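You operate a simulated robot arm through the tools that you are given. There is no shell and no other tool.

You are at the controls of a simulated two-armed robot. One attempt, no reset.

TASK
Free the stuck carton and run it through the taping machine.
Fine: in this order: switch off, raise the tape head, switch on; leave the machine on.

The check looks at the end state, three seconds after you hand in, the way a careful person would. Anything else that was tipped, shoved, dropped, spilled or broken makes it a failure.

THE ROBOT
Two 7-joint arms with fingered hands on one trunk that stands fixed in place. Base frame: the origin is at the foot of the trunk, x ahead of it, y to its left, z up. Units: mm, degrees, N and s.
The left shoulder is at [21, 215, 1348], the right one opposite. With the tool pointing down near the work surface each hand reaches from about 100 to 620 mm from the base axis, measured 20 degrees to its own side. Payload 3.6 kg a hand.
Tool frame (each hand has its own): the origin (TCP) lies between the finger pads and is the grasp point; the fingertips stand 22 mm ahead of it; z points along the fingers, y is the line along which they close. The gripper opens to 132 mm; its body begins 60 mm behind the TCP. The gripper is a hand of 4 fingers: y runs from the thumb to the fingers, the wrist lies at [0, 0, -203] in the tool frame, and closing takes about 1.5 s.
Orientation is that of the tool frame in the base frame, as a unit quaternion [x, y, z, w]. With the fingers straight down and closing along the base's y, the tool's x points along the base's -x, its y along +y and its z along -z.

THE INTERFACE
- The arms move only by the tool arm_command. It takes "left_series", "right_series" or both (then of equal length, played together; a hand with none holds still); each is a list of rows, each a list of 7 numbers: the shift along the base's x, y, z in mm, then the turn, a rotation vector about the base's x, y, z in degrees, then the gripper command, from -1 (fully open) to 1 (shut), values between in proportion. In form: [[dx, dy, dz, ax, ay, az, claw], ...]. A call has 1 to 20 rows; each row is the pose to reach, as a shift and turn from the pose commanded when the call began. Rows are played at 5 a second. More than 50 mm and 8.6 degrees between two rows, or a gripper value outside its range, and nothing of the call is played. A pose out of reach is approached as far as the arm can. The call stops where the force on the tool passes 40 N (or 10 N more than at its start, if that is more) or the arm is blocked; 0.2 s more then pass. Each finger travels about 108 mm/s and halts on what it meets, pressing with about 31 N; the grip force reading is that of the motor and also rises with nothing between the fingers. The clock runs only during rows and for 0.2 s after the last one: add rows that repeat a pose to give the fingers time. The reply holds the time, the measured pose of the TCP, the force on the tool along the base axes, the opening and the grip force, in the units named above and with some noise, with the torque about the TCP (base axes, N m) and any sound that the robot's microphone picked up.
- Cameras (640 x 400 px; columns grow to the right, rows downward): "scene" is now at [131, -64.1, 1309.8]; the picture's right is [-0.75, -0.66, 0.00], its down [0.08, -0.09, -0.99] and it looks along [0.66, -0.74, 0.12] (base axes); focal length 214 px, centre (320, 200). "left" rides on the left gripper at [-53, -53, -84] in its tool frame; the picture's right is [0.71, -0.71, 0.00], its down [0.53, 0.53, -0.67] and it looks along [0.47, 0.47, 0.74] (tool axes); focal length 247 px, centre (320, 200). "right" rides on the right gripper at [53, -53, -84] in its tool frame; the picture's right is [0.71, 0.71, 0.00], its down [-0.53, 0.53, -0.67] and it looks along [-0.47, 0.47, 0.74] (tool axes); focal length 247 px, centre (320, 200). There is no depth. A picture from a camera that has moved, and an enlarged one, comes with that camera's place and axes in the base frame and with its lens.
- grab_frame(camera): a new picture of that camera. The clock stands still meanwhile.
- slide_trunk(by): moves the trunk up (or, below 0, down) by that many mm; the arms and the scene camera ride with it, the base frame stays. It gives what a move gives, with no picture.
- grasp_type(shape, hand): the hand has 4 fingers and takes this shape, open, in about a second: jaw (thumb against the fingers, like two jaws); tri (thumb and two fingers); tip (a fingertip pinch); poke (one finger out to press); point (the index stretched); flat (the hand flat); cup (the hand cupped); fist (a fist). The gripper value then closes the fingers along that shape, each until it touches; the sizes above hold for jaw. It gives what a move gives, with no picture.
- head_to(pan, tilt): turns the head with the scene camera to pan (to the left, within 60 degrees either way) and tilt (down, from -29 to 69), counted from straight ahead of the robot (the tilt from the chest, where the trunk bows). It gives what a move gives.
- enlarge(camera, box): a new picture of the part [left, top, right, bottom] of that camera's present view, enlarged. The clock stands still meanwhile.
- close_job(): hands the job in; it is judged then, once.

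Nothing tells you positions but the pictures and the camera data. Unless the task says otherwise, let go and move clear before handing in.

The tools are called after "Emit:" by a JSON object that holds its "method" and its "body". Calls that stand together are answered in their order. arm_command: Moves the arms, as the interface text tells. Its arguments: {"type":"object","properties":{"left_series":{"type":"array"},"right_series":{"type":"array"}},"required":[]} The other tools are called the same way: slide_trunk (by) moves the trunk up or down; grasp_type (shape, hand) gives the hand a shape; head_to (pan, tilt) turns the head that bears the scene camera; grab_frame (camera) takes a picture; enlarge (camera, box) takes an enlarged picture of a part of a camera's view; close_job () hands the job in.

At the start:

```text
time: 0.0
left_position: [286.0, -50.7, 1491.3]
left_tcp_rot: [0.0, 1.0, 0.0, 0.0]
left_contact_force: [0.4, 0.7, 0.6]
left_wrist_torque: [0.02, -0.01, -0.01]
left_grip_width: 132.0
left_grasp_force: 0.1
left_shape: jaw
right_position: [393.6, -425.4, 1521.6]
right_tcp_rot: [0.0, 1.0, 0.001, 0.0]
right_contact_force: [-0.2, 0.4, -0.1]
right_wrist_torque: [0.0, -0.02, -0.01]
right_grip_width: 131.9
right_grasp_force: 0.1
right_shape: jaw
trunk travel left (down, up): [-625.0, 51.0]
head pan, tilt (commanded): [-48.3, -7.2]
```

scene: 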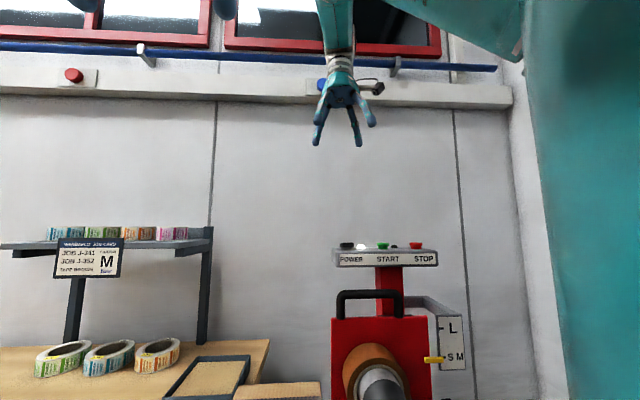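
right: 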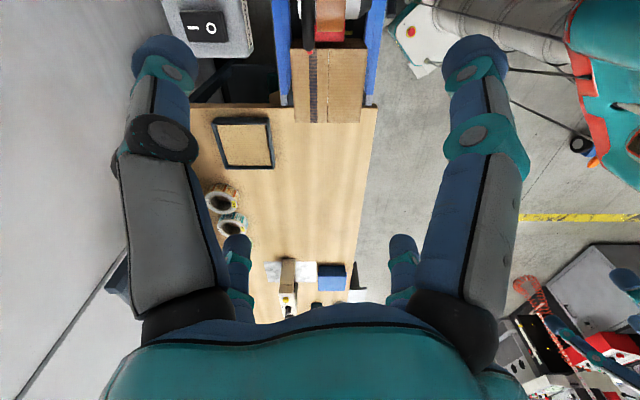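
left: 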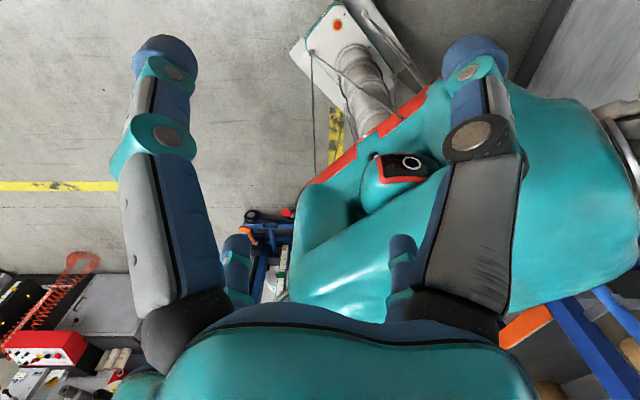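

I see a red taping machine with a POWER/START/STOP panel and a size scale (L / S M) on its right, with a job card showing "M" on the shelf. I'll look around with the head to place things before moving.

Emit:
{"method": "head_to", "body": {"pan": -48.3, "tilt": 30}}

Emit:
{"method": "grab_frame", "body": {"camera": "scene"}}

```text
time: 1.0
left_position: [286.3, -50.3, 1493.1]
left_tcp_rot: [0.001, 1.0, -0.001, 0.001]
left_contact_force: [-0.2, -0.7, -0.6]
left_wrist_torque: [-0.04, 0.03, 0.04]
left_grip_width: 132.0
left_grasp_force: 0.0
left_shape: jaw
right_position: [394.0, -424.7, 1520.2]
right_tcp_rot: [0.0, 1.0, 0.0, 0.001]
right_contact_force: [-0.1, 0.5, 0.6]
right_wrist_torque: [-0.04, 0.0, -0.01]
right_grip_width: 132.0
right_grasp_force: 0.0
right_shape: jaw
trunk travel left (down, up): [-625.0, 51.0]
head pan, tilt (commanded): [-48.3, 30.0]
```

```text
taken
camera scene: at [133.8, -67.3, 1250.5], right [-0.75, -0.67, 0.0], down [-0.33, 0.37, -0.87], along [0.58, -0.65, -0.5], focal length 214 px, centre (320, 200)
```

scene: 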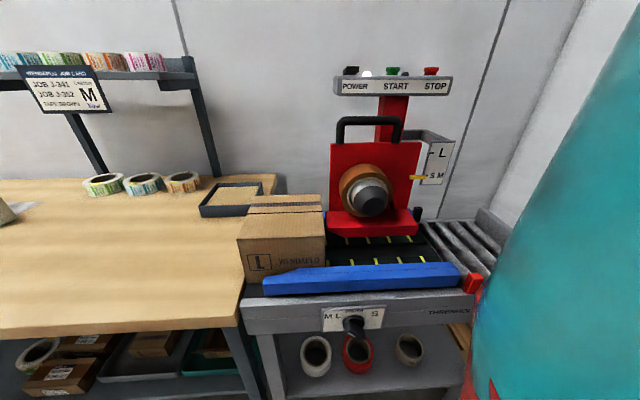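

The carton marked L sits at the infeed, between side guides, with the tape head's yellow pointer low near "S M". I'll enlarge the details.

Emit:
{"method": "enlarge", "body": {"camera": "scene", "box": [320, 50, 480, 150]}}

Emit:
{"method": "enlarge", "body": {"camera": "scene", "box": [220, 180, 380, 280]}}

Emit:
{"method": "enlarge", "body": {"camera": "scene", "box": [320, 150, 520, 275]}}

Emit:
{"method": "enlarge", "body": {"camera": "scene", "box": [0, 50, 120, 125]}}

Emit:
{"method": "enlarge", "body": {"camera": "scene", "box": [270, 280, 430, 380]}}

```text
4.00 times, centred on (400, 100) of scene
camera zoom: at [133.8, -67.3, 1250.5], right [-0.75, -0.67, 0.0], down [-0.33, 0.37, -0.87], along [0.58, -0.65, -0.5], focal length 858 px, centre (0, 600)
```

zoom: 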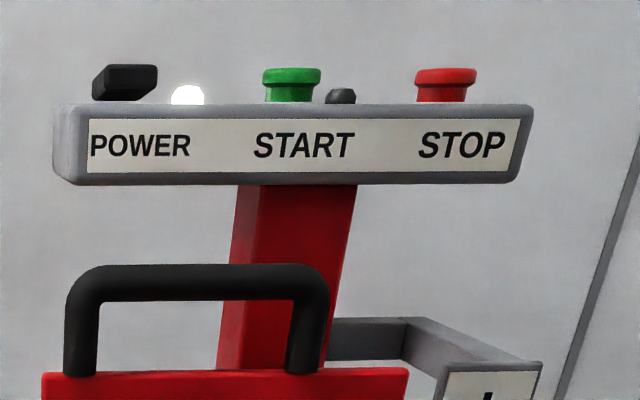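

```text
4.00 times, centred on (300, 230) of scene
camera zoom: at [133.8, -67.3, 1250.5], right [-0.75, -0.67, 0.0], down [-0.33, 0.37, -0.87], along [0.58, -0.65, -0.5], focal length 858 px, centre (400, 80)
```

zoom: 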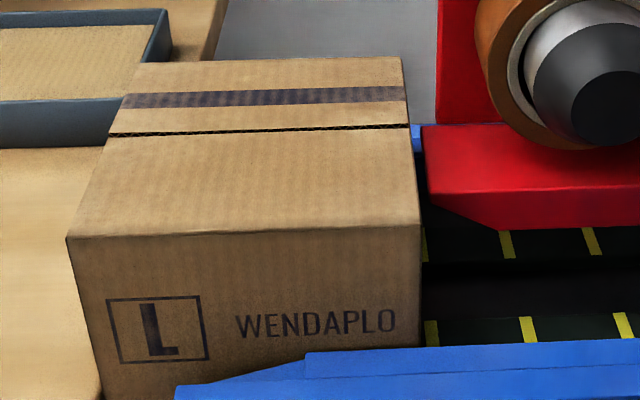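

```text
3.20 times, centred on (420, 212) of scene
camera zoom: at [133.8, -67.3, 1250.5], right [-0.75, -0.67, 0.0], down [-0.33, 0.37, -0.87], along [0.58, -0.65, -0.5], focal length 686 px, centre (0, 160)
```

zoom: 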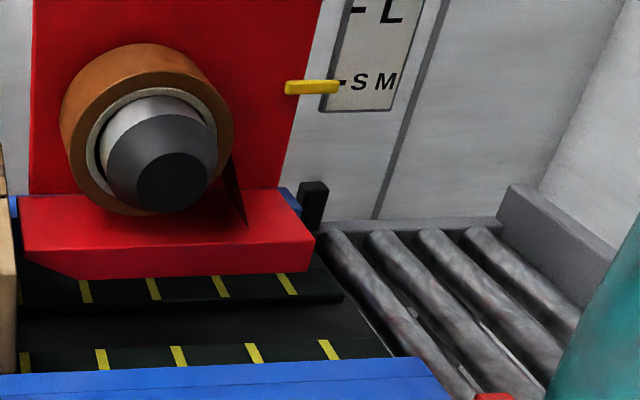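

```text
5.33 times, centred on (60, 88) of scene
camera zoom: at [133.8, -67.3, 1250.5], right [-0.75, -0.67, 0.0], down [-0.33, 0.37, -0.87], along [0.58, -0.65, -0.5], focal length 1144 px, centre (1707, 800)
```

zoom: 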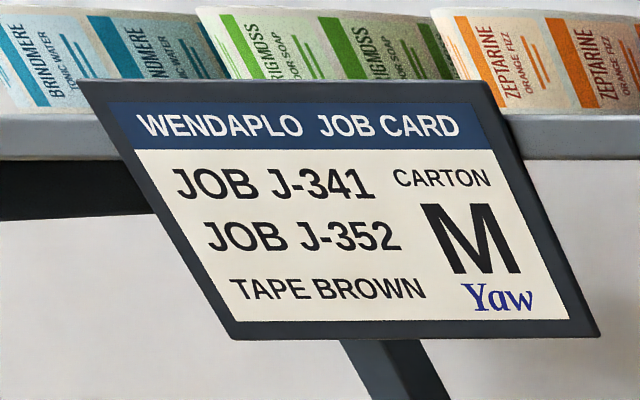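

```text
4.00 times, centred on (350, 330) of scene
camera zoom: at [133.8, -67.3, 1250.5], right [-0.75, -0.67, 0.0], down [-0.33, 0.37, -0.87], along [0.58, -0.65, -0.5], focal length 858 px, centre (200, -320)
```

zoom: 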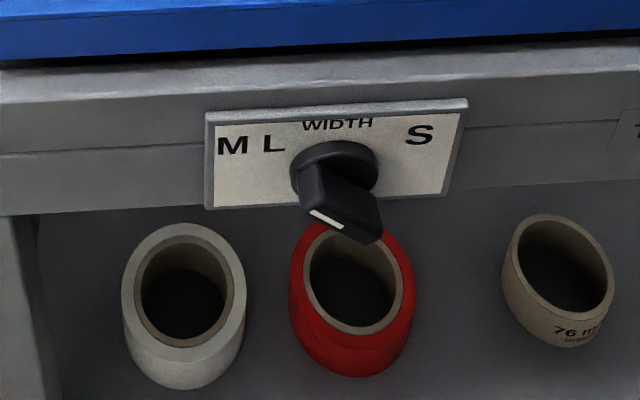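

The job card says carton M, tape brown, but the stuck carton reads L and the head's pointer stands at S/M, so the head must go up to L. I'll look at other parts of the scene: the outfeed, the floor side, and beneath.

Emit:
{"method": "head_to", "body": {"pan": -60, "tilt": 40}}

Emit:
{"method": "grab_frame", "body": {"camera": "scene"}}

Emit:
{"method": "head_to", "body": {"pan": -20, "tilt": 40}}

Emit:
{"method": "grab_frame", "body": {"camera": "scene"}}

Emit:
{"method": "head_to", "body": {"pan": -48, "tilt": 60}}

Emit:
{"method": "grab_frame", "body": {"camera": "scene"}}

Emit:
{"method": "grab_frame", "body": {"camera": "right"}}

```text
time: 1.8
left_position: [285.9, -50.8, 1493.7]
left_tcp_rot: [-0.001, 1.0, -0.001, 0.0]
left_contact_force: [0.6, 1.2, 0.1]
left_wrist_torque: [-0.01, -0.02, 0.01]
left_grip_width: 131.9
left_grasp_force: 0.0
left_shape: jaw
right_position: [394.7, -424.9, 1521.2]
right_tcp_rot: [0.0, 1.0, 0.0, 0.0]
right_contact_force: [0.0, 0.6, 0.4]
right_wrist_torque: [-0.02, 0.01, 0.01]
right_grip_width: 132.0
right_grasp_force: 0.0
right_shape: jaw
trunk travel left (down, up): [-625.0, 51.0]
head pan, tilt (commanded): [-60.0, 40.0]
```

```text
taken
camera scene: at [116.2, -73.3, 1235.2], right [-0.87, -0.5, 0.0], down [-0.32, 0.56, -0.77], along [0.38, -0.66, -0.64], focal length 214 px, centre (320, 200)
```

scene: 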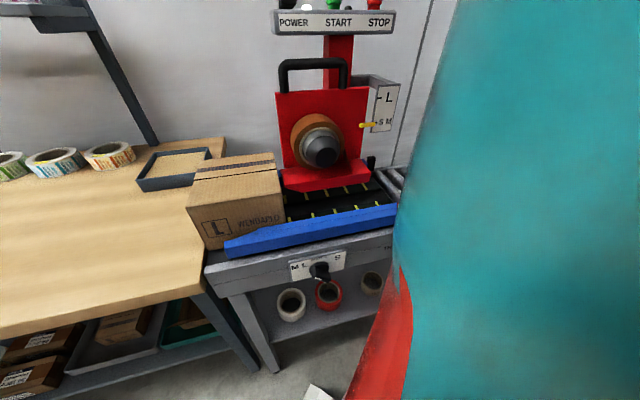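

```text
time: 2.8
left_position: [285.4, -50.6, 1493.1]
left_tcp_rot: [-0.001, 1.0, -0.001, -0.001]
left_contact_force: [-0.2, -0.5, -0.3]
left_wrist_torque: [-0.03, -0.01, -0.01]
left_grip_width: 131.9
left_grasp_force: 0.1
left_shape: jaw
right_position: [394.3, -424.6, 1521.3]
right_tcp_rot: [0.0, 1.0, 0.0, 0.0]
right_contact_force: [0.7, -0.5, 0.5]
right_wrist_torque: [0.05, 0.0, 0.01]
right_grip_width: 132.0
right_grasp_force: 0.0
right_shape: jaw
trunk travel left (down, up): [-625.0, 51.0]
head pan, tilt (commanded): [-20.0, 40.0]
```

```text
taken
camera scene: at [153.5, -28.9, 1235.1], right [-0.34, -0.94, 0.0], down [-0.6, 0.22, -0.77], along [0.72, -0.26, -0.64], focal length 214 px, centre (320, 200)
```

scene: 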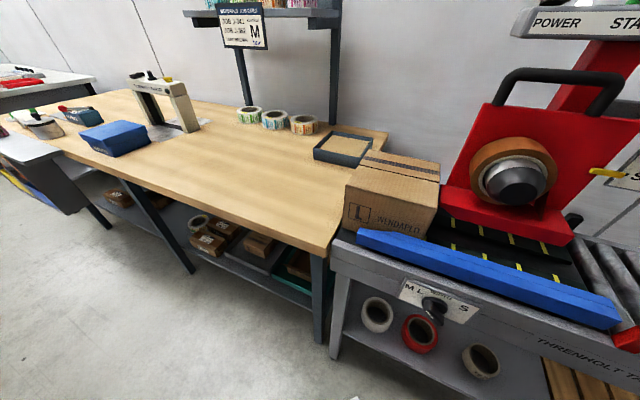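

```text
time: 3.8
left_position: [286.8, -50.2, 1493.4]
left_tcp_rot: [0.0, 1.0, -0.001, 0.0]
left_contact_force: [0.9, 0.1, -1.0]
left_wrist_torque: [0.01, 0.0, 0.02]
left_grip_width: 131.8
left_grasp_force: 0.1
left_shape: jaw
right_position: [394.6, -425.5, 1521.0]
right_tcp_rot: [0.0, 1.0, 0.0, 0.0]
right_contact_force: [-0.1, 0.4, -0.1]
right_wrist_torque: [-0.02, -0.04, 0.01]
right_grip_width: 131.9
right_grasp_force: 0.0
right_shape: jaw
trunk travel left (down, up): [-625.0, 51.0]
head pan, tilt (commanded): [-48.0, 60.0]
```

```text
taken
camera scene: at [118.3, -49.3, 1208.4], right [-0.74, -0.67, 0.0], down [-0.58, 0.64, -0.5], along [0.33, -0.37, -0.87], focal length 214 px, centre (320, 200)
```

scene: 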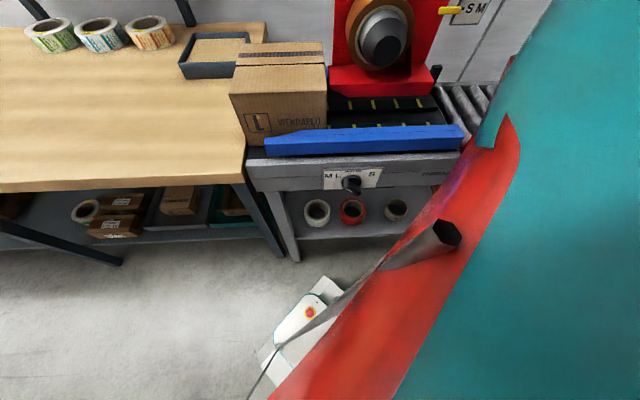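

```text
taken
camera right: at [341.8, -478.1, 1606.6], right [-0.71, 0.71, 0.0], down [0.53, 0.53, 0.67], along [0.47, 0.47, -0.74], focal length 247 px, centre (320, 200)
```

right: 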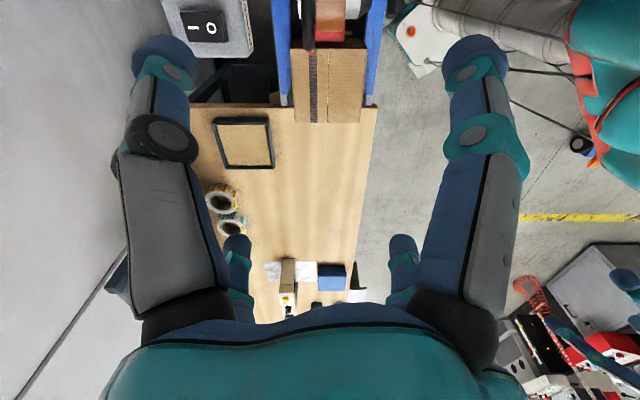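

The POWER rocker triangulates to roughly (464, -546, 1258), and the stuck L carton sits just upstream of the tape head. I'll slide the trunk down 150 mm to get a second viewpoint for accurate positions.

Emit:
{"method": "head_to", "body": {"pan": -48, "tilt": 20}}

Emit:
{"method": "grab_frame", "body": {"camera": "scene"}}

Emit:
{"method": "slide_trunk", "body": {"by": -150}}

Emit:
{"method": "grab_frame", "body": {"camera": "scene"}}

Emit:
{"method": "grab_frame", "body": {"camera": "right"}}

```text
time: 4.8
left_position: [286.7, -50.7, 1493.1]
left_tcp_rot: [0.0, 1.0, -0.001, -0.001]
left_contact_force: [-0.1, 0.5, -0.4]
left_wrist_torque: [-0.03, 0.0, -0.02]
left_grip_width: 132.0
left_grasp_force: 0.1
left_shape: jaw
right_position: [393.9, -424.5, 1521.3]
right_tcp_rot: [0.0, 1.0, 0.0, 0.0]
right_contact_force: [0.4, -0.1, -0.7]
right_wrist_torque: [0.0, 0.0, -0.02]
right_grip_width: 131.9
right_grasp_force: 0.2
right_shape: jaw
trunk travel left (down, up): [-625.0, 51.0]
head pan, tilt (commanded): [-48.0, 20.0]
```

```text
taken
camera scene: at [136.0, -69.0, 1266.4], right [-0.74, -0.67, 0.0], down [-0.23, 0.25, -0.94], along [0.63, -0.7, -0.34], focal length 214 px, centre (320, 200)
```

scene: 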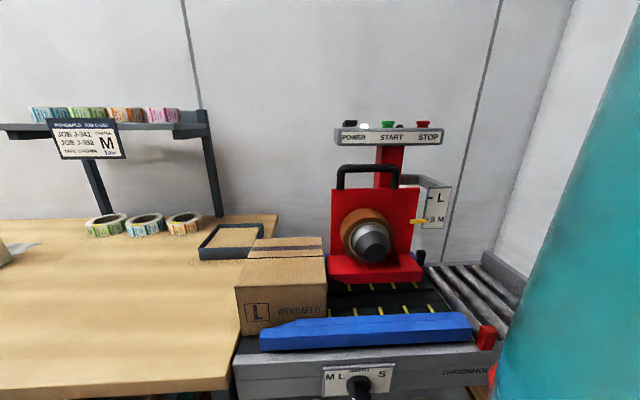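

```text
time: 6.6
left_position: [287.8, -49.3, 1342.5]
left_tcp_rot: [0.0, 1.0, -0.001, -0.001]
left_contact_force: [-0.3, -0.7, 0.4]
left_wrist_torque: [0.02, 0.02, 0.01]
left_grip_width: 131.8
left_grasp_force: 0.0
left_shape: jaw
right_position: [393.5, -425.3, 1373.0]
right_tcp_rot: [0.001, 1.0, -0.001, 0.001]
right_contact_force: [0.6, 0.5, -0.4]
right_wrist_torque: [0.01, 0.0, -0.01]
right_grip_width: 131.8
right_grasp_force: 0.0
right_shape: jaw
trunk travel left (down, up): [-475.0, 201.0]
head pan, tilt (commanded): [-48.0, 20.0]
```

```text
taken
camera scene: at [136.3, -68.9, 1115.6], right [-0.74, -0.67, 0.0], down [-0.23, 0.25, -0.94], along [0.63, -0.7, -0.34], focal length 214 px, centre (320, 200)
```

scene: 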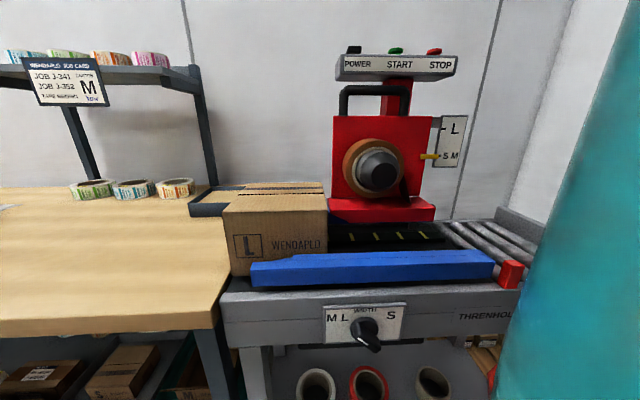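

```text
taken
camera right: at [341.5, -478.0, 1456.8], right [-0.71, 0.71, 0.0], down [0.53, 0.53, 0.67], along [0.47, 0.47, -0.74], focal length 247 px, centre (320, 200)
```

right: 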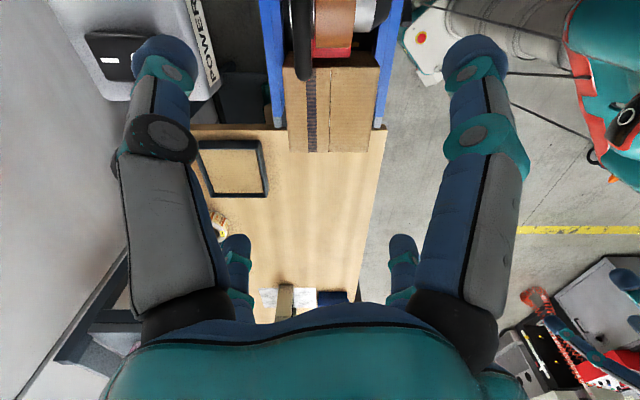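

Triangulation puts the panel front around (475,-505)→(275,-676) at z≈1207 and the black head handle near (357,-471,1176). I'll enlarge several regions to understand the pointer, knob, red piece, and switch.

Emit:
{"method": "enlarge", "body": {"camera": "scene", "box": [320, 30, 480, 130]}}

Emit:
{"method": "enlarge", "body": {"camera": "scene", "box": [320, 130, 480, 230]}}

Emit:
{"method": "enlarge", "body": {"camera": "scene", "box": [300, 270, 428, 350]}}

Emit:
{"method": "enlarge", "body": {"camera": "scene", "box": [420, 200, 548, 280]}}

Emit:
{"method": "enlarge", "body": {"camera": "scene", "box": [200, 170, 360, 270]}}

Emit:
{"method": "enlarge", "body": {"camera": "right", "box": [180, 0, 420, 150]}}

```text
4.00 times, centred on (400, 80) of scene
camera zoom: at [136.3, -68.9, 1115.6], right [-0.74, -0.67, 0.0], down [-0.23, 0.25, -0.94], along [0.63, -0.7, -0.34], focal length 858 px, centre (0, 680)
```

zoom: 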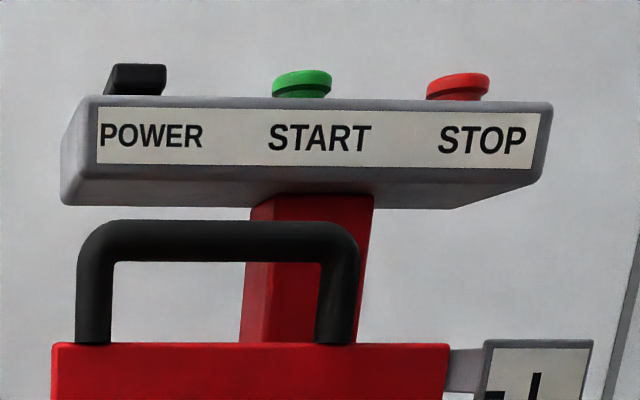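

```text
4.00 times, centred on (400, 180) of scene
camera zoom: at [136.3, -68.9, 1115.6], right [-0.74, -0.67, 0.0], down [-0.23, 0.25, -0.94], along [0.63, -0.7, -0.34], focal length 858 px, centre (0, 280)
```

zoom: 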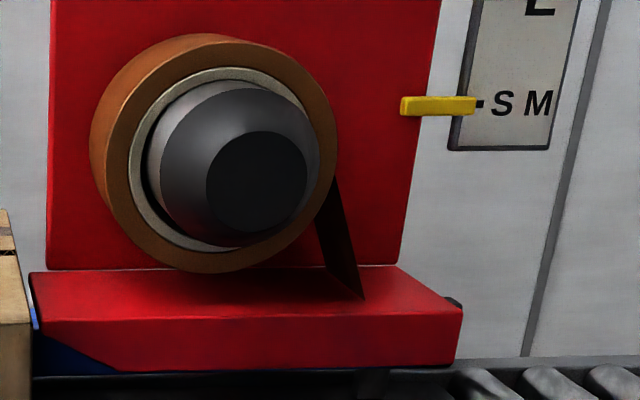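

```text
5.00 times, centred on (364, 310) of scene
camera zoom: at [136.3, -68.9, 1115.6], right [-0.74, -0.67, 0.0], down [-0.23, 0.25, -0.94], along [0.63, -0.7, -0.34], focal length 1072 px, centre (100, -350)
```

zoom: 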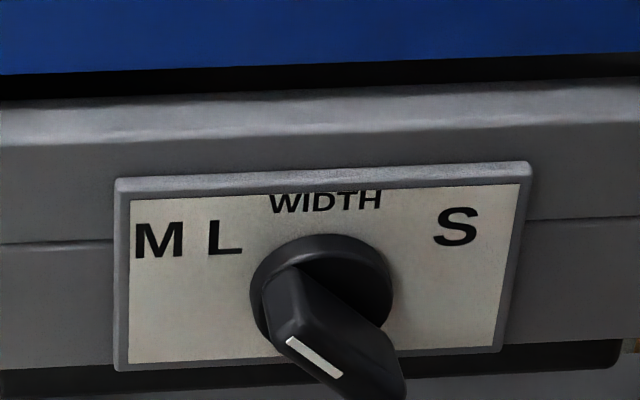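

```text
5.00 times, centred on (484, 240) of scene
camera zoom: at [136.3, -68.9, 1115.6], right [-0.74, -0.67, 0.0], down [-0.23, 0.25, -0.94], along [0.63, -0.7, -0.34], focal length 1072 px, centre (-500, 0)
```

zoom: 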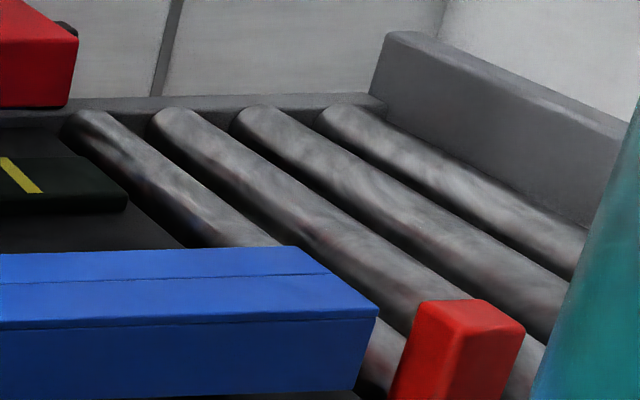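

```text
4.00 times, centred on (280, 220) of scene
camera zoom: at [136.3, -68.9, 1115.6], right [-0.74, -0.67, 0.0], down [-0.23, 0.25, -0.94], along [0.63, -0.7, -0.34], focal length 858 px, centre (480, 120)
```

zoom: 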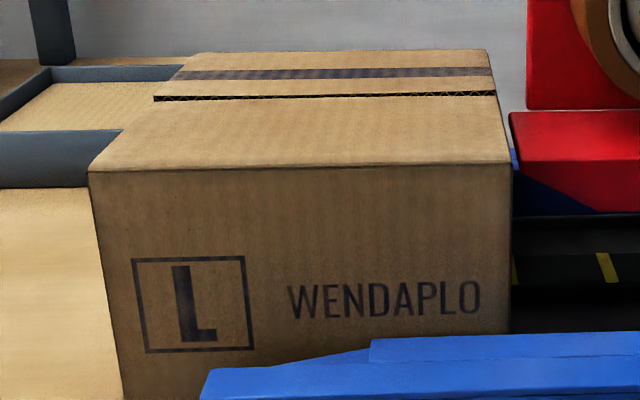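

```text
2.67 times, centred on (300, 75) of right
camera zoom: at [341.5, -478.0, 1456.8], right [-0.71, 0.71, 0.0], down [0.53, 0.53, 0.67], along [0.47, 0.47, -0.74], focal length 659 px, centre (373, 533)
```

zoom: 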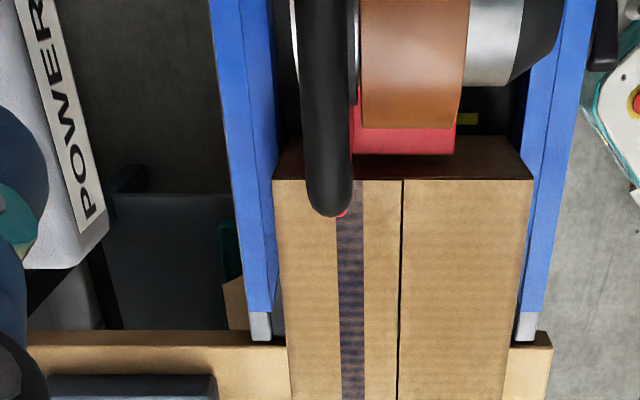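

The carton L abuts the tape head's red nose, guides look wide enough, and the width knob's white line points to M/L. The rocker's I end faces the wall and its O end faces the robot. I'll raise the trunk fully for a higher view of the panel top and handle.

Emit:
{"method": "slide_trunk", "body": {"by": 200}}

Emit:
{"method": "enlarge", "body": {"camera": "scene", "box": [320, 80, 480, 180]}}

Emit:
{"method": "enlarge", "body": {"camera": "scene", "box": [220, 180, 380, 280]}}

Emit:
{"method": "enlarge", "body": {"camera": "scene", "box": [320, 180, 480, 280]}}

Emit:
{"method": "grab_frame", "body": {"camera": "scene"}}

```text
time: 8.8
left_position: [286.3, -50.0, 1542.2]
left_tcp_rot: [-0.002, 1.0, -0.001, 0.0]
left_contact_force: [-0.5, 0.2, -0.1]
left_wrist_torque: [0.0, -0.01, 0.02]
left_grip_width: 132.1
left_grasp_force: 0.1
left_shape: jaw
right_position: [395.3, -426.0, 1571.0]
right_tcp_rot: [0.0, 1.0, 0.0, 0.0]
right_contact_force: [0.4, -0.3, -0.2]
right_wrist_torque: [0.01, 0.02, 0.0]
right_grip_width: 131.9
right_grasp_force: 0.1
right_shape: jaw
trunk travel left (down, up): [-675.0, 1.0]
head pan, tilt (commanded): [-48.0, 20.0]
```

```text
4.00 times, centred on (400, 130) of scene
camera zoom: at [136.1, -69.0, 1316.6], right [-0.74, -0.67, 0.0], down [-0.23, 0.25, -0.94], along [0.63, -0.7, -0.34], focal length 858 px, centre (0, 480)
```

zoom: 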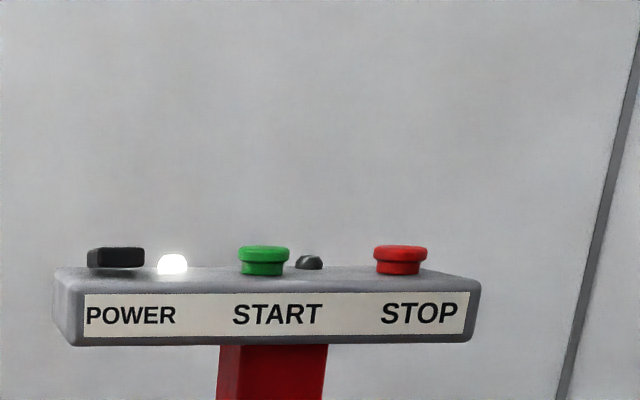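

```text
4.00 times, centred on (300, 230) of scene
camera zoom: at [136.1, -69.0, 1316.6], right [-0.74, -0.67, 0.0], down [-0.23, 0.25, -0.94], along [0.63, -0.7, -0.34], focal length 858 px, centre (400, 80)
```

zoom: 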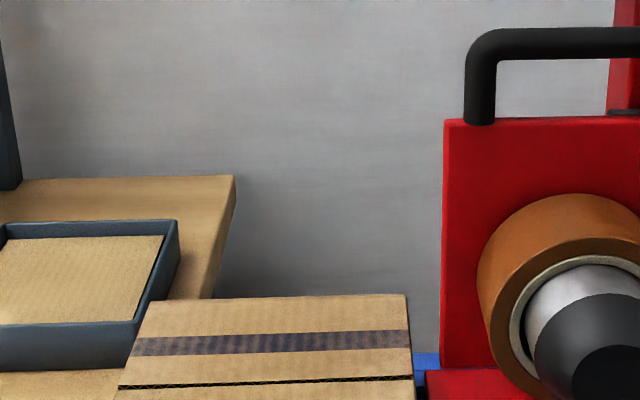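

```text
4.00 times, centred on (400, 230) of scene
camera zoom: at [136.1, -69.0, 1316.6], right [-0.74, -0.67, 0.0], down [-0.23, 0.25, -0.94], along [0.63, -0.7, -0.34], focal length 858 px, centre (0, 80)
```

zoom: 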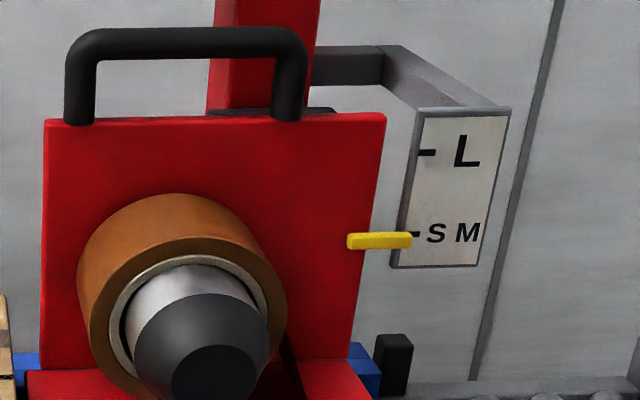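

```text
taken
camera scene: at [136.1, -69.0, 1316.6], right [-0.74, -0.67, 0.0], down [-0.23, 0.25, -0.94], along [0.63, -0.7, -0.34], focal length 214 px, centre (320, 200)
```

scene: 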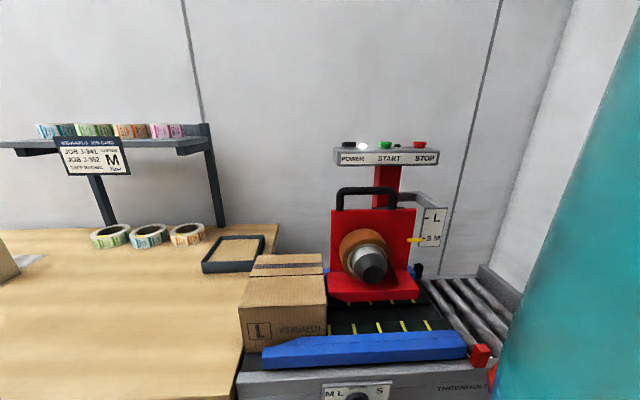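

The machine is yawed 45° (flow along (-0.707,-0.707)), with the panel front face about 668 mm along (0.707,-0.707); rocker near (464,-546), START near (394,-600), top z≈1267. I'll shape the right hand to poke and move it above the panel with the camera looking at the rocker.

Emit:
{"method": "grasp_type", "body": {"shape": "poke", "hand": "right"}}

Emit:
{"method": "grab_frame", "body": {"camera": "right"}}

Emit:
{"method": "enlarge", "body": {"camera": "scene", "box": [240, 0, 440, 125]}}

```text
time: 9.7
left_position: [286.8, -50.5, 1542.2]
left_tcp_rot: [-0.001, 1.0, 0.0, 0.0]
left_contact_force: [0.1, 0.3, 0.2]
left_wrist_torque: [-0.03, 0.01, 0.0]
left_grip_width: 132.1
left_grasp_force: 0.0
left_shape: jaw
right_position: [395.2, -426.2, 1572.5]
right_tcp_rot: [0.001, 1.0, -0.001, 0.0]
right_contact_force: [0.7, 0.4, 0.5]
right_wrist_torque: [-0.03, -0.02, 0.01]
right_grip_width: 0.2
right_grasp_force: 0.1
right_shape: poke
trunk travel left (down, up): [-675.0, 1.0]
head pan, tilt (commanded): [-48.0, 20.0]
```

```text
taken
camera right: at [341.9, -478.1, 1656.6], right [-0.71, 0.71, 0.0], down [0.53, 0.53, 0.67], along [0.47, 0.47, -0.74], focal length 247 px, centre (320, 200)
```

right: 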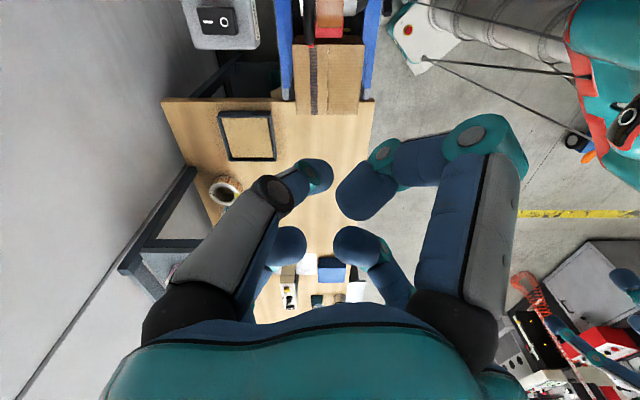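

```text
3.20 times, centred on (340, 62) of scene
camera zoom: at [136.0, -69.0, 1316.7], right [-0.74, -0.67, 0.0], down [-0.23, 0.25, -0.94], along [0.63, -0.7, -0.34], focal length 686 px, centre (256, 640)
```

zoom: 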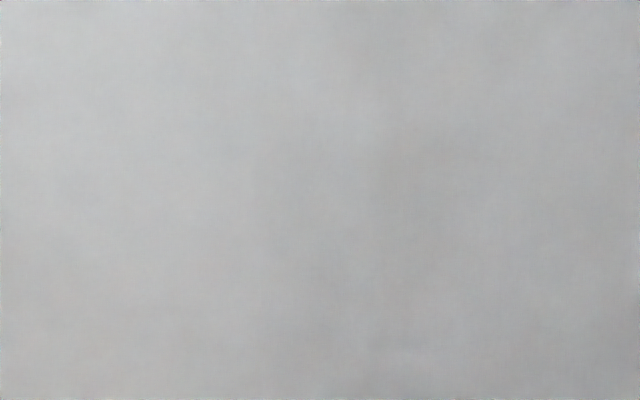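

In poke shape one digit's tip seems to sit on the tool axis about 22 mm ahead of the TCP, the others curled. I'll check that from the scene camera before moving.

Emit:
{"method": "head_to", "body": {"pan": -48, "tilt": -15}}

Emit:
{"method": "grab_frame", "body": {"camera": "scene"}}

Emit:
{"method": "enlarge", "body": {"camera": "right", "box": [160, 0, 400, 150]}}

```text
time: 10.7
left_position: [286.9, -50.4, 1542.1]
left_tcp_rot: [0.0, 1.0, -0.001, 0.0]
left_contact_force: [0.8, 0.2, 0.6]
left_wrist_torque: [0.0, 0.01, 0.0]
left_grip_width: 131.8
left_grasp_force: 0.0
left_shape: jaw
right_position: [394.0, -424.9, 1572.6]
right_tcp_rot: [0.0, 1.0, -0.001, 0.001]
right_contact_force: [-0.1, -0.3, -0.3]
right_wrist_torque: [-0.01, 0.0, 0.01]
right_grip_width: 0.2
right_grasp_force: 0.0
right_shape: poke
trunk travel left (down, up): [-675.0, 1.0]
head pan, tilt (commanded): [-48.0, -15.0]
```

```text
taken
camera scene: at [127.7, -59.6, 1371.3], right [-0.74, -0.67, 0.0], down [0.17, -0.19, -0.97], along [0.65, -0.72, 0.26], focal length 214 px, centre (320, 200)
```

scene: 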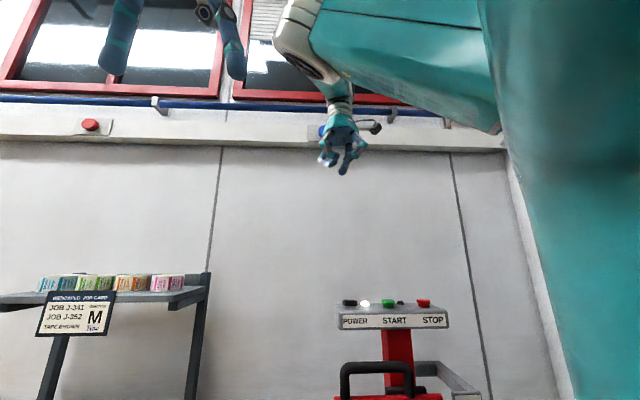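

```text
2.67 times, centred on (280, 75) of right
camera zoom: at [342.0, -478.1, 1656.6], right [-0.71, 0.71, 0.0], down [0.53, 0.53, 0.67], along [0.47, 0.47, -0.74], focal length 659 px, centre (427, 533)
```

zoom: 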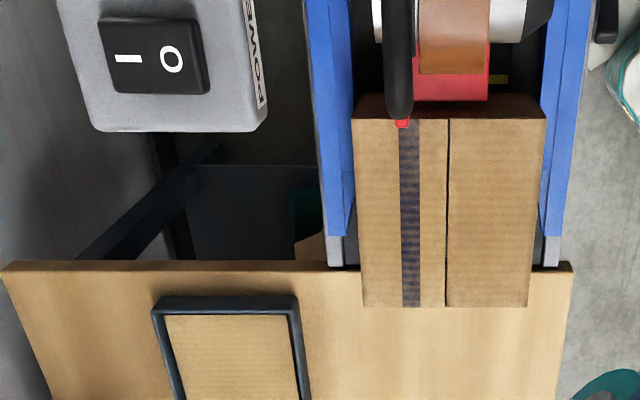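

The rocker centre lies near (463,-543,1264), with O toward the robot and I toward the wall. I'll zoom on the poke hand to find its fingertip precisely.

Emit:
{"method": "enlarge", "body": {"camera": "scene", "box": [300, 110, 396, 190]}}

Emit:
{"method": "enlarge", "body": {"camera": "right", "box": [220, 100, 460, 300]}}

```text
5.00 times, centred on (348, 150) of scene
camera zoom: at [127.7, -59.6, 1371.3], right [-0.74, -0.67, 0.0], down [0.17, -0.19, -0.97], along [0.65, -0.72, 0.26], focal length 1072 px, centre (180, 450)
```

zoom: 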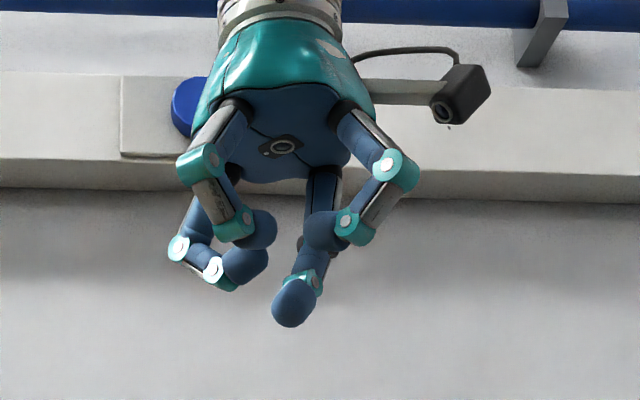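

```text
2.00 times, centred on (340, 200) of right
camera zoom: at [342.0, -478.1, 1656.6], right [-0.71, 0.71, 0.0], down [0.53, 0.53, 0.67], along [0.47, 0.47, -0.74], focal length 494 px, centre (280, 200)
```

zoom: 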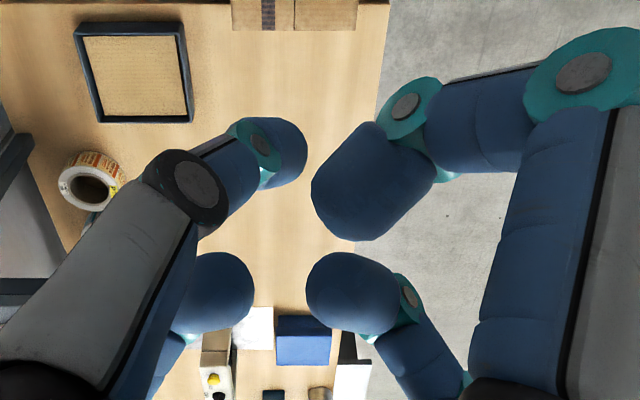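

The poke fingertip is on the tool axis, ~22 mm ahead of the TCP. I'll move the right hand above the O end of the rocker (tip ~25 mm above it) and check.

Emit:
{"method": "arm_command", "body": {"right_series": [[12, -22, -20, 0, 0, 0, -1], [24, -44, -40, 0, 0, 0, -1], [36, -66, -70, 0, 0, 0, -1], [48, -88, -105, 0, 0, 0, -1], [59, -107, -145, 0, 0, 0, -1], [59, -107, -185, 0, 0, 0, -1], [59, -107, -220, 0, 0, 0, -1], [59, -107, -245, 0, 0, 0, -1], [59, -107, -260, 0, 0, 0, -1], [59, -107, -260, 0, 0, 0, -1]]}}

Emit:
{"method": "grab_frame", "body": {"camera": "right"}}

Emit:
{"method": "enlarge", "body": {"camera": "scene", "box": [280, 200, 480, 325]}}

```text
time: 12.9
left_position: [287.3, -50.2, 1543.2]
left_tcp_rot: [0.0, 1.0, -0.001, 0.0]
left_contact_force: [-0.5, 0.4, 0.5]
left_wrist_torque: [0.02, 0.03, -0.02]
left_grip_width: 132.1
left_grasp_force: 0.0
left_shape: jaw
right_position: [454.5, -533.1, 1310.1]
right_tcp_rot: [0.0, 1.0, -0.001, 0.001]
right_contact_force: [-0.7, -0.3, 0.2]
right_wrist_torque: [-0.03, 0.0, -0.02]
right_grip_width: 0.0
right_grasp_force: 0.1
right_shape: poke
trunk travel left (down, up): [-675.0, 1.0]
head pan, tilt (commanded): [-48.0, -15.0]
```

```text
taken
camera right: at [401.6, -585.4, 1393.7], right [-0.71, 0.71, 0.0], down [0.53, 0.53, 0.67], along [0.47, 0.47, -0.74], focal length 247 px, centre (320, 200)
```

right: 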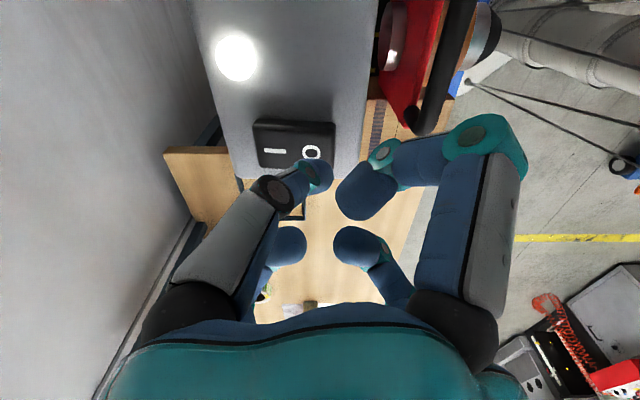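

```text
3.20 times, centred on (380, 262) of scene
camera zoom: at [127.7, -59.4, 1371.4], right [-0.74, -0.67, 0.0], down [0.17, -0.19, -0.97], along [0.65, -0.72, 0.26], focal length 686 px, centre (128, 0)
```

zoom: 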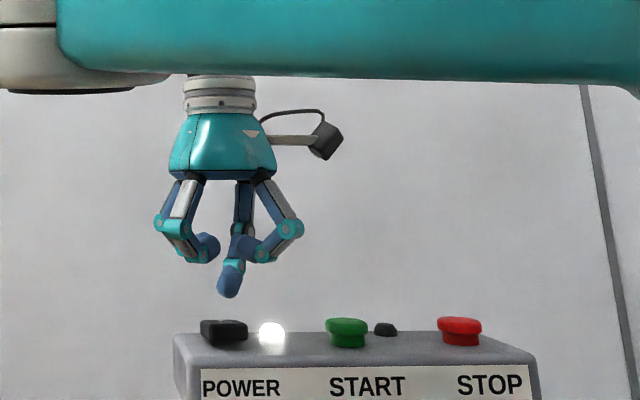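

The fingertip hangs right over the O end, ~20 mm above. I'll press down gently.

Emit:
{"method": "arm_command", "body": {"right_series": [[0, 0, -10, 0, 0, 0, -1], [0, 0, -16, 0, 0, 0, -1], [0, 0, -19, 0, 0, 0, -1], [0, 0, -22, 0, 0, 0, -1], [0, 0, -25, 0, 0, 0, -1], [0, 0, -27, 0, 0, 0, -1]]}}

Emit:
{"method": "enlarge", "body": {"camera": "scene", "box": [280, 200, 480, 325]}}

Emit:
{"method": "enlarge", "body": {"camera": "right", "box": [180, 50, 420, 200]}}

```text
time: 14.3
left_position: [284.9, -48.9, 1542.9]
left_tcp_rot: [0.0, 1.0, -0.001, 0.0]
left_contact_force: [-0.2, 0.7, -0.3]
left_wrist_torque: [0.01, -0.03, -0.03]
left_grip_width: 131.8
left_grasp_force: 0.1
left_shape: jaw
right_position: [453.2, -533.0, 1287.3]
right_tcp_rot: [0.0, 1.0, -0.003, 0.002]
right_contact_force: [0.0, -2.4, 15.4]
right_wrist_torque: [-0.06, -0.08, 0.02]
right_grip_width: 0.0
right_grasp_force: 0.1
right_shape: poke
trunk travel left (down, up): [-675.0, 1.0]
head pan, tilt (commanded): [-48.0, -15.0]
heard: click
```

```text
3.20 times, centred on (380, 262) of scene
camera zoom: at [126.6, -58.9, 1371.8], right [-0.74, -0.67, 0.0], down [0.17, -0.19, -0.97], along [0.65, -0.72, 0.26], focal length 686 px, centre (128, 0)
```

zoom: 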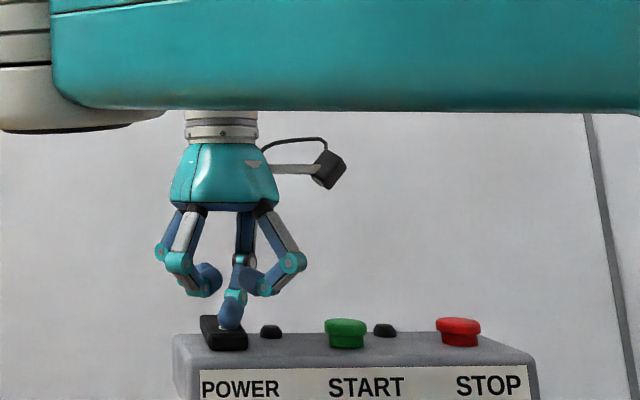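

```text
2.67 times, centred on (300, 125) of right
camera zoom: at [400.0, -585.2, 1371.6], right [-0.71, 0.71, -0.01], down [0.52, 0.53, 0.67], along [0.48, 0.47, -0.74], focal length 659 px, centre (373, 400)
```

zoom: 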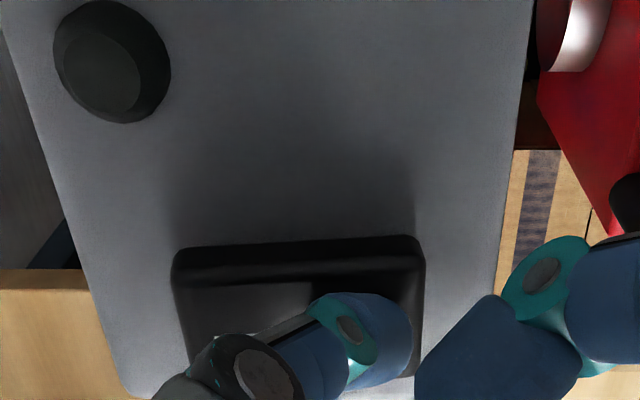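

A click was heard and the power lamp is dark: the machine is off. Next I lift the hand, switch to jaw, and line up over the tape head's black handle near (363,-476,1172).

Emit:
{"method": "arm_command", "body": {"right_series": [[0, 0, 15, 0, 0, 0, -1], [0, 0, 40, 0, 0, 0, -1], [0, 0, 75, 0, 0, 0, -1], [0, 0, 100, 0, 0, 0, -1], [0, 0, 100, 0, 0, 0, -1]]}}

Emit:
{"method": "enlarge", "body": {"camera": "right", "box": [180, 0, 500, 200]}}

Emit:
{"method": "grasp_type", "body": {"shape": "jaw", "hand": "right"}}

Emit:
{"method": "head_to", "body": {"pan": -48, "tilt": 10}}

Emit:
{"method": "grab_frame", "body": {"camera": "scene"}}

```text
time: 15.5
left_position: [287.0, -50.2, 1542.3]
left_tcp_rot: [0.0, 1.0, -0.001, 0.0]
left_contact_force: [1.0, -0.7, 0.8]
left_wrist_torque: [0.0, 0.01, 0.03]
left_grip_width: 131.8
left_grasp_force: 0.0
left_shape: jaw
right_position: [453.1, -530.6, 1387.4]
right_tcp_rot: [0.0, 1.0, -0.001, 0.0]
right_contact_force: [0.3, -0.4, 0.3]
right_wrist_torque: [0.01, 0.0, 0.0]
right_grip_width: 0.0
right_grasp_force: 0.0
right_shape: poke
trunk travel left (down, up): [-675.0, 1.0]
head pan, tilt (commanded): [-48.0, -15.0]
```

```text
2.00 times, centred on (340, 100) of right
camera zoom: at [400.6, -583.0, 1472.0], right [-0.71, 0.71, 0.0], down [0.53, 0.53, 0.67], along [0.47, 0.47, -0.74], focal length 494 px, centre (280, 400)
```

zoom: 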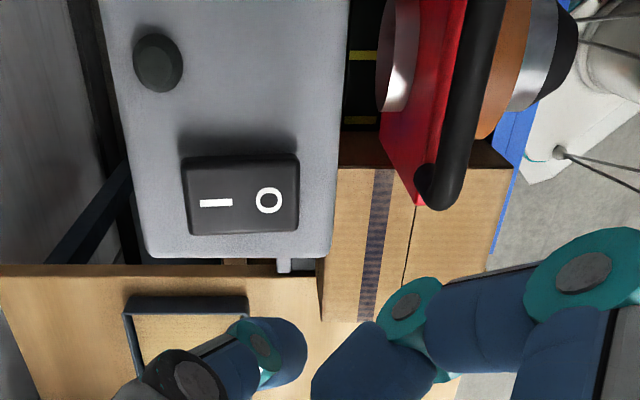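

```text
time: 16.4
left_position: [286.4, -49.5, 1542.7]
left_tcp_rot: [-0.001, 1.0, -0.001, 0.0]
left_contact_force: [0.1, 0.6, 0.1]
left_wrist_torque: [0.0, -0.01, -0.01]
left_grip_width: 131.9
left_grasp_force: 0.0
left_shape: jaw
right_position: [452.9, -529.5, 1386.7]
right_tcp_rot: [-0.001, 1.0, 0.0, 0.001]
right_contact_force: [0.0, -0.9, 0.3]
right_wrist_torque: [0.01, -0.01, 0.0]
right_grip_width: 132.0
right_grasp_force: 0.1
right_shape: jaw
trunk travel left (down, up): [-675.0, 1.0]
head pan, tilt (commanded): [-48.0, -15.0]
```

```text
time: 17.3
left_position: [286.3, -50.3, 1542.9]
left_tcp_rot: [0.001, 1.0, 0.0, 0.0]
left_contact_force: [-0.4, -0.3, 0.5]
left_wrist_torque: [-0.02, 0.0, 0.02]
left_grip_width: 132.2
left_grasp_force: 0.1
left_shape: jaw
right_position: [452.7, -530.3, 1385.9]
right_tcp_rot: [0.0, 1.0, 0.0, 0.001]
right_contact_force: [0.2, 0.8, -0.7]
right_wrist_torque: [-0.02, 0.03, 0.01]
right_grip_width: 131.8
right_grasp_force: 0.0
right_shape: jaw
trunk travel left (down, up): [-675.0, 1.0]
head pan, tilt (commanded): [-48.0, 10.0]
```

```text
taken
camera scene: at [136.1, -68.9, 1333.0], right [-0.74, -0.67, 0.0], down [-0.12, 0.13, -0.98], along [0.66, -0.73, -0.17], focal length 214 px, centre (320, 200)
```

scene: 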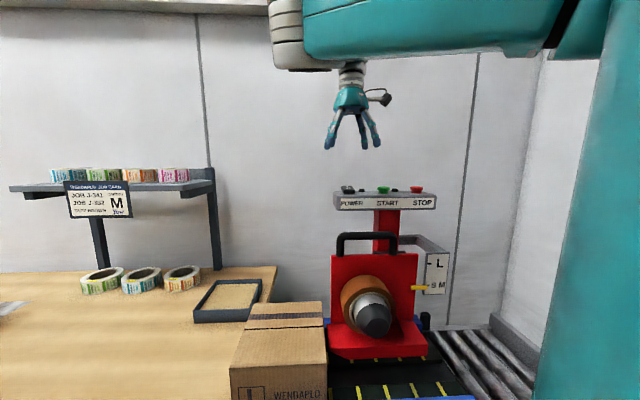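

The rocker now shows O pressed. I'll move the right hand over the handle's centre, partly closing the jaws, and check how the four digits straddle the bar.

Emit:
{"method": "arm_command", "body": {"right_series": [[-18, 10, 0, 0, 0, 0, -0.8], [-44, 26, 0, 0, 0, 0, -0.5], [-66, 39, 0, 0, 0, 0, -0.3], [-87, 51, 0, 0, 0, 0, -0.2], [-87, 51, -30, 0, 0, 0, -0.2], [-87, 51, -60, 0, 0, 0, -0.2], [-87, 51, -90, 0, 0, 0, -0.2], [-87, 51, -115, 0, 0, 0, -0.2], [-87, 51, -115, 0, 0, 0, -0.2]]}}

Emit:
{"method": "grab_frame", "body": {"camera": "right"}}

Emit:
{"method": "enlarge", "body": {"camera": "scene", "box": [280, 130, 480, 255]}}

```text
time: 19.3
left_position: [286.5, -49.7, 1543.1]
left_tcp_rot: [0.0, 1.0, -0.001, -0.001]
left_contact_force: [0.3, -0.3, 0.2]
left_wrist_torque: [0.02, -0.02, -0.04]
left_grip_width: 132.0
left_grasp_force: 0.1
left_shape: jaw
right_position: [364.8, -482.3, 1266.8]
right_tcp_rot: [0.0, 1.0, -0.001, 0.0]
right_contact_force: [0.5, 0.3, -0.5]
right_wrist_torque: [0.01, 0.01, 0.04]
right_grip_width: 80.0
right_grasp_force: 0.1
right_shape: jaw
trunk travel left (down, up): [-675.0, 1.0]
head pan, tilt (commanded): [-48.0, 10.0]
```

```text
taken
camera right: at [311.7, -535.1, 1351.5], right [-0.71, 0.71, 0.0], down [0.53, 0.53, 0.67], along [0.47, 0.47, -0.74], focal length 247 px, centre (320, 200)
```

right: 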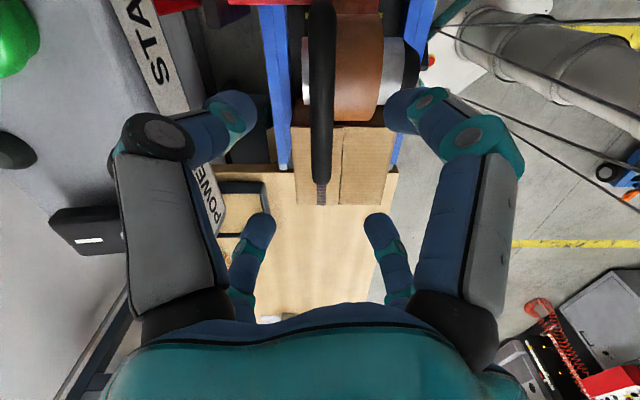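

```text
3.20 times, centred on (380, 192) of scene
camera zoom: at [135.8, -68.6, 1333.0], right [-0.74, -0.67, 0.0], down [-0.12, 0.13, -0.98], along [0.66, -0.73, -0.17], focal length 686 px, centre (128, 224)
```

zoom: 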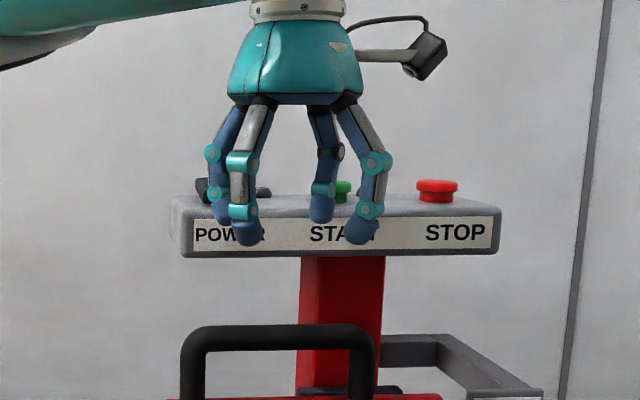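

The hand is centred over the handle with the bar running between the digit pairs. I'll open slightly and lower to the bar (panel front stays ~25 mm behind the digits).

Emit:
{"method": "arm_command", "body": {"right_series": [[0, 0, 0, 0, 0, 0, -0.4], [0, 0, -20, 0, 0, 0, -0.4], [0, 0, -40, 0, 0, 0, -0.4], [0, 0, -60, 0, 0, 0, -0.4], [0, 0, -75, 0, 0, 0, -0.4], [0, 0, -85, 0, 0, 0, -0.4], [0, 0, -95, 0, 0, 0, -0.4], [0, 0, -98, 0, 0, 0, -0.4]]}}

Emit:
{"method": "grab_frame", "body": {"camera": "right"}}

Emit:
{"method": "enlarge", "body": {"camera": "scene", "box": [280, 180, 480, 305]}}

```text
time: 21.1
left_position: [286.6, -50.0, 1542.1]
left_tcp_rot: [-0.001, 1.0, -0.001, 0.0]
left_contact_force: [0.1, 0.9, 1.0]
left_wrist_torque: [0.0, 0.01, 0.02]
left_grip_width: 131.9
left_grasp_force: 0.0
left_shape: jaw
right_position: [365.4, -482.5, 1171.6]
right_tcp_rot: [-0.001, 1.0, 0.0, 0.0]
right_contact_force: [0.1, -0.6, 0.4]
right_wrist_torque: [-0.03, 0.0, 0.0]
right_grip_width: 92.0
right_grasp_force: 0.0
right_shape: jaw
trunk travel left (down, up): [-675.0, 1.0]
head pan, tilt (commanded): [-48.0, 10.0]
```

```text
taken
camera right: at [313.5, -534.7, 1256.4], right [-0.71, 0.71, 0.0], down [0.53, 0.53, 0.67], along [0.47, 0.47, -0.74], focal length 247 px, centre (320, 200)
```

right: 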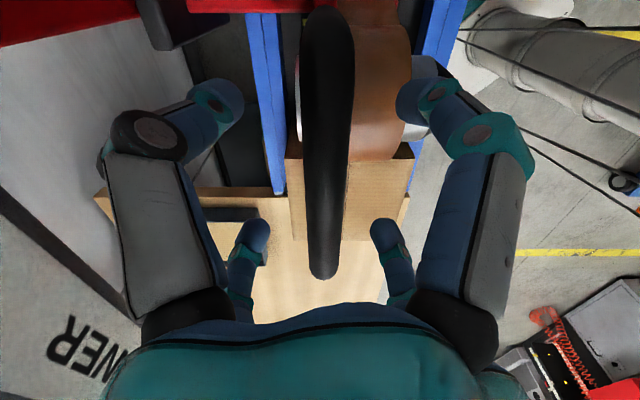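

```text
3.20 times, centred on (380, 242) of scene
camera zoom: at [136.0, -68.9, 1333.0], right [-0.74, -0.67, 0.0], down [-0.12, 0.13, -0.98], along [0.66, -0.73, -0.17], focal length 686 px, centre (128, 64)
```

zoom: 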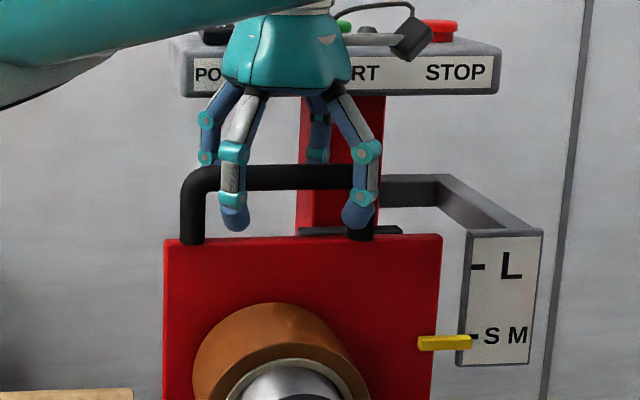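

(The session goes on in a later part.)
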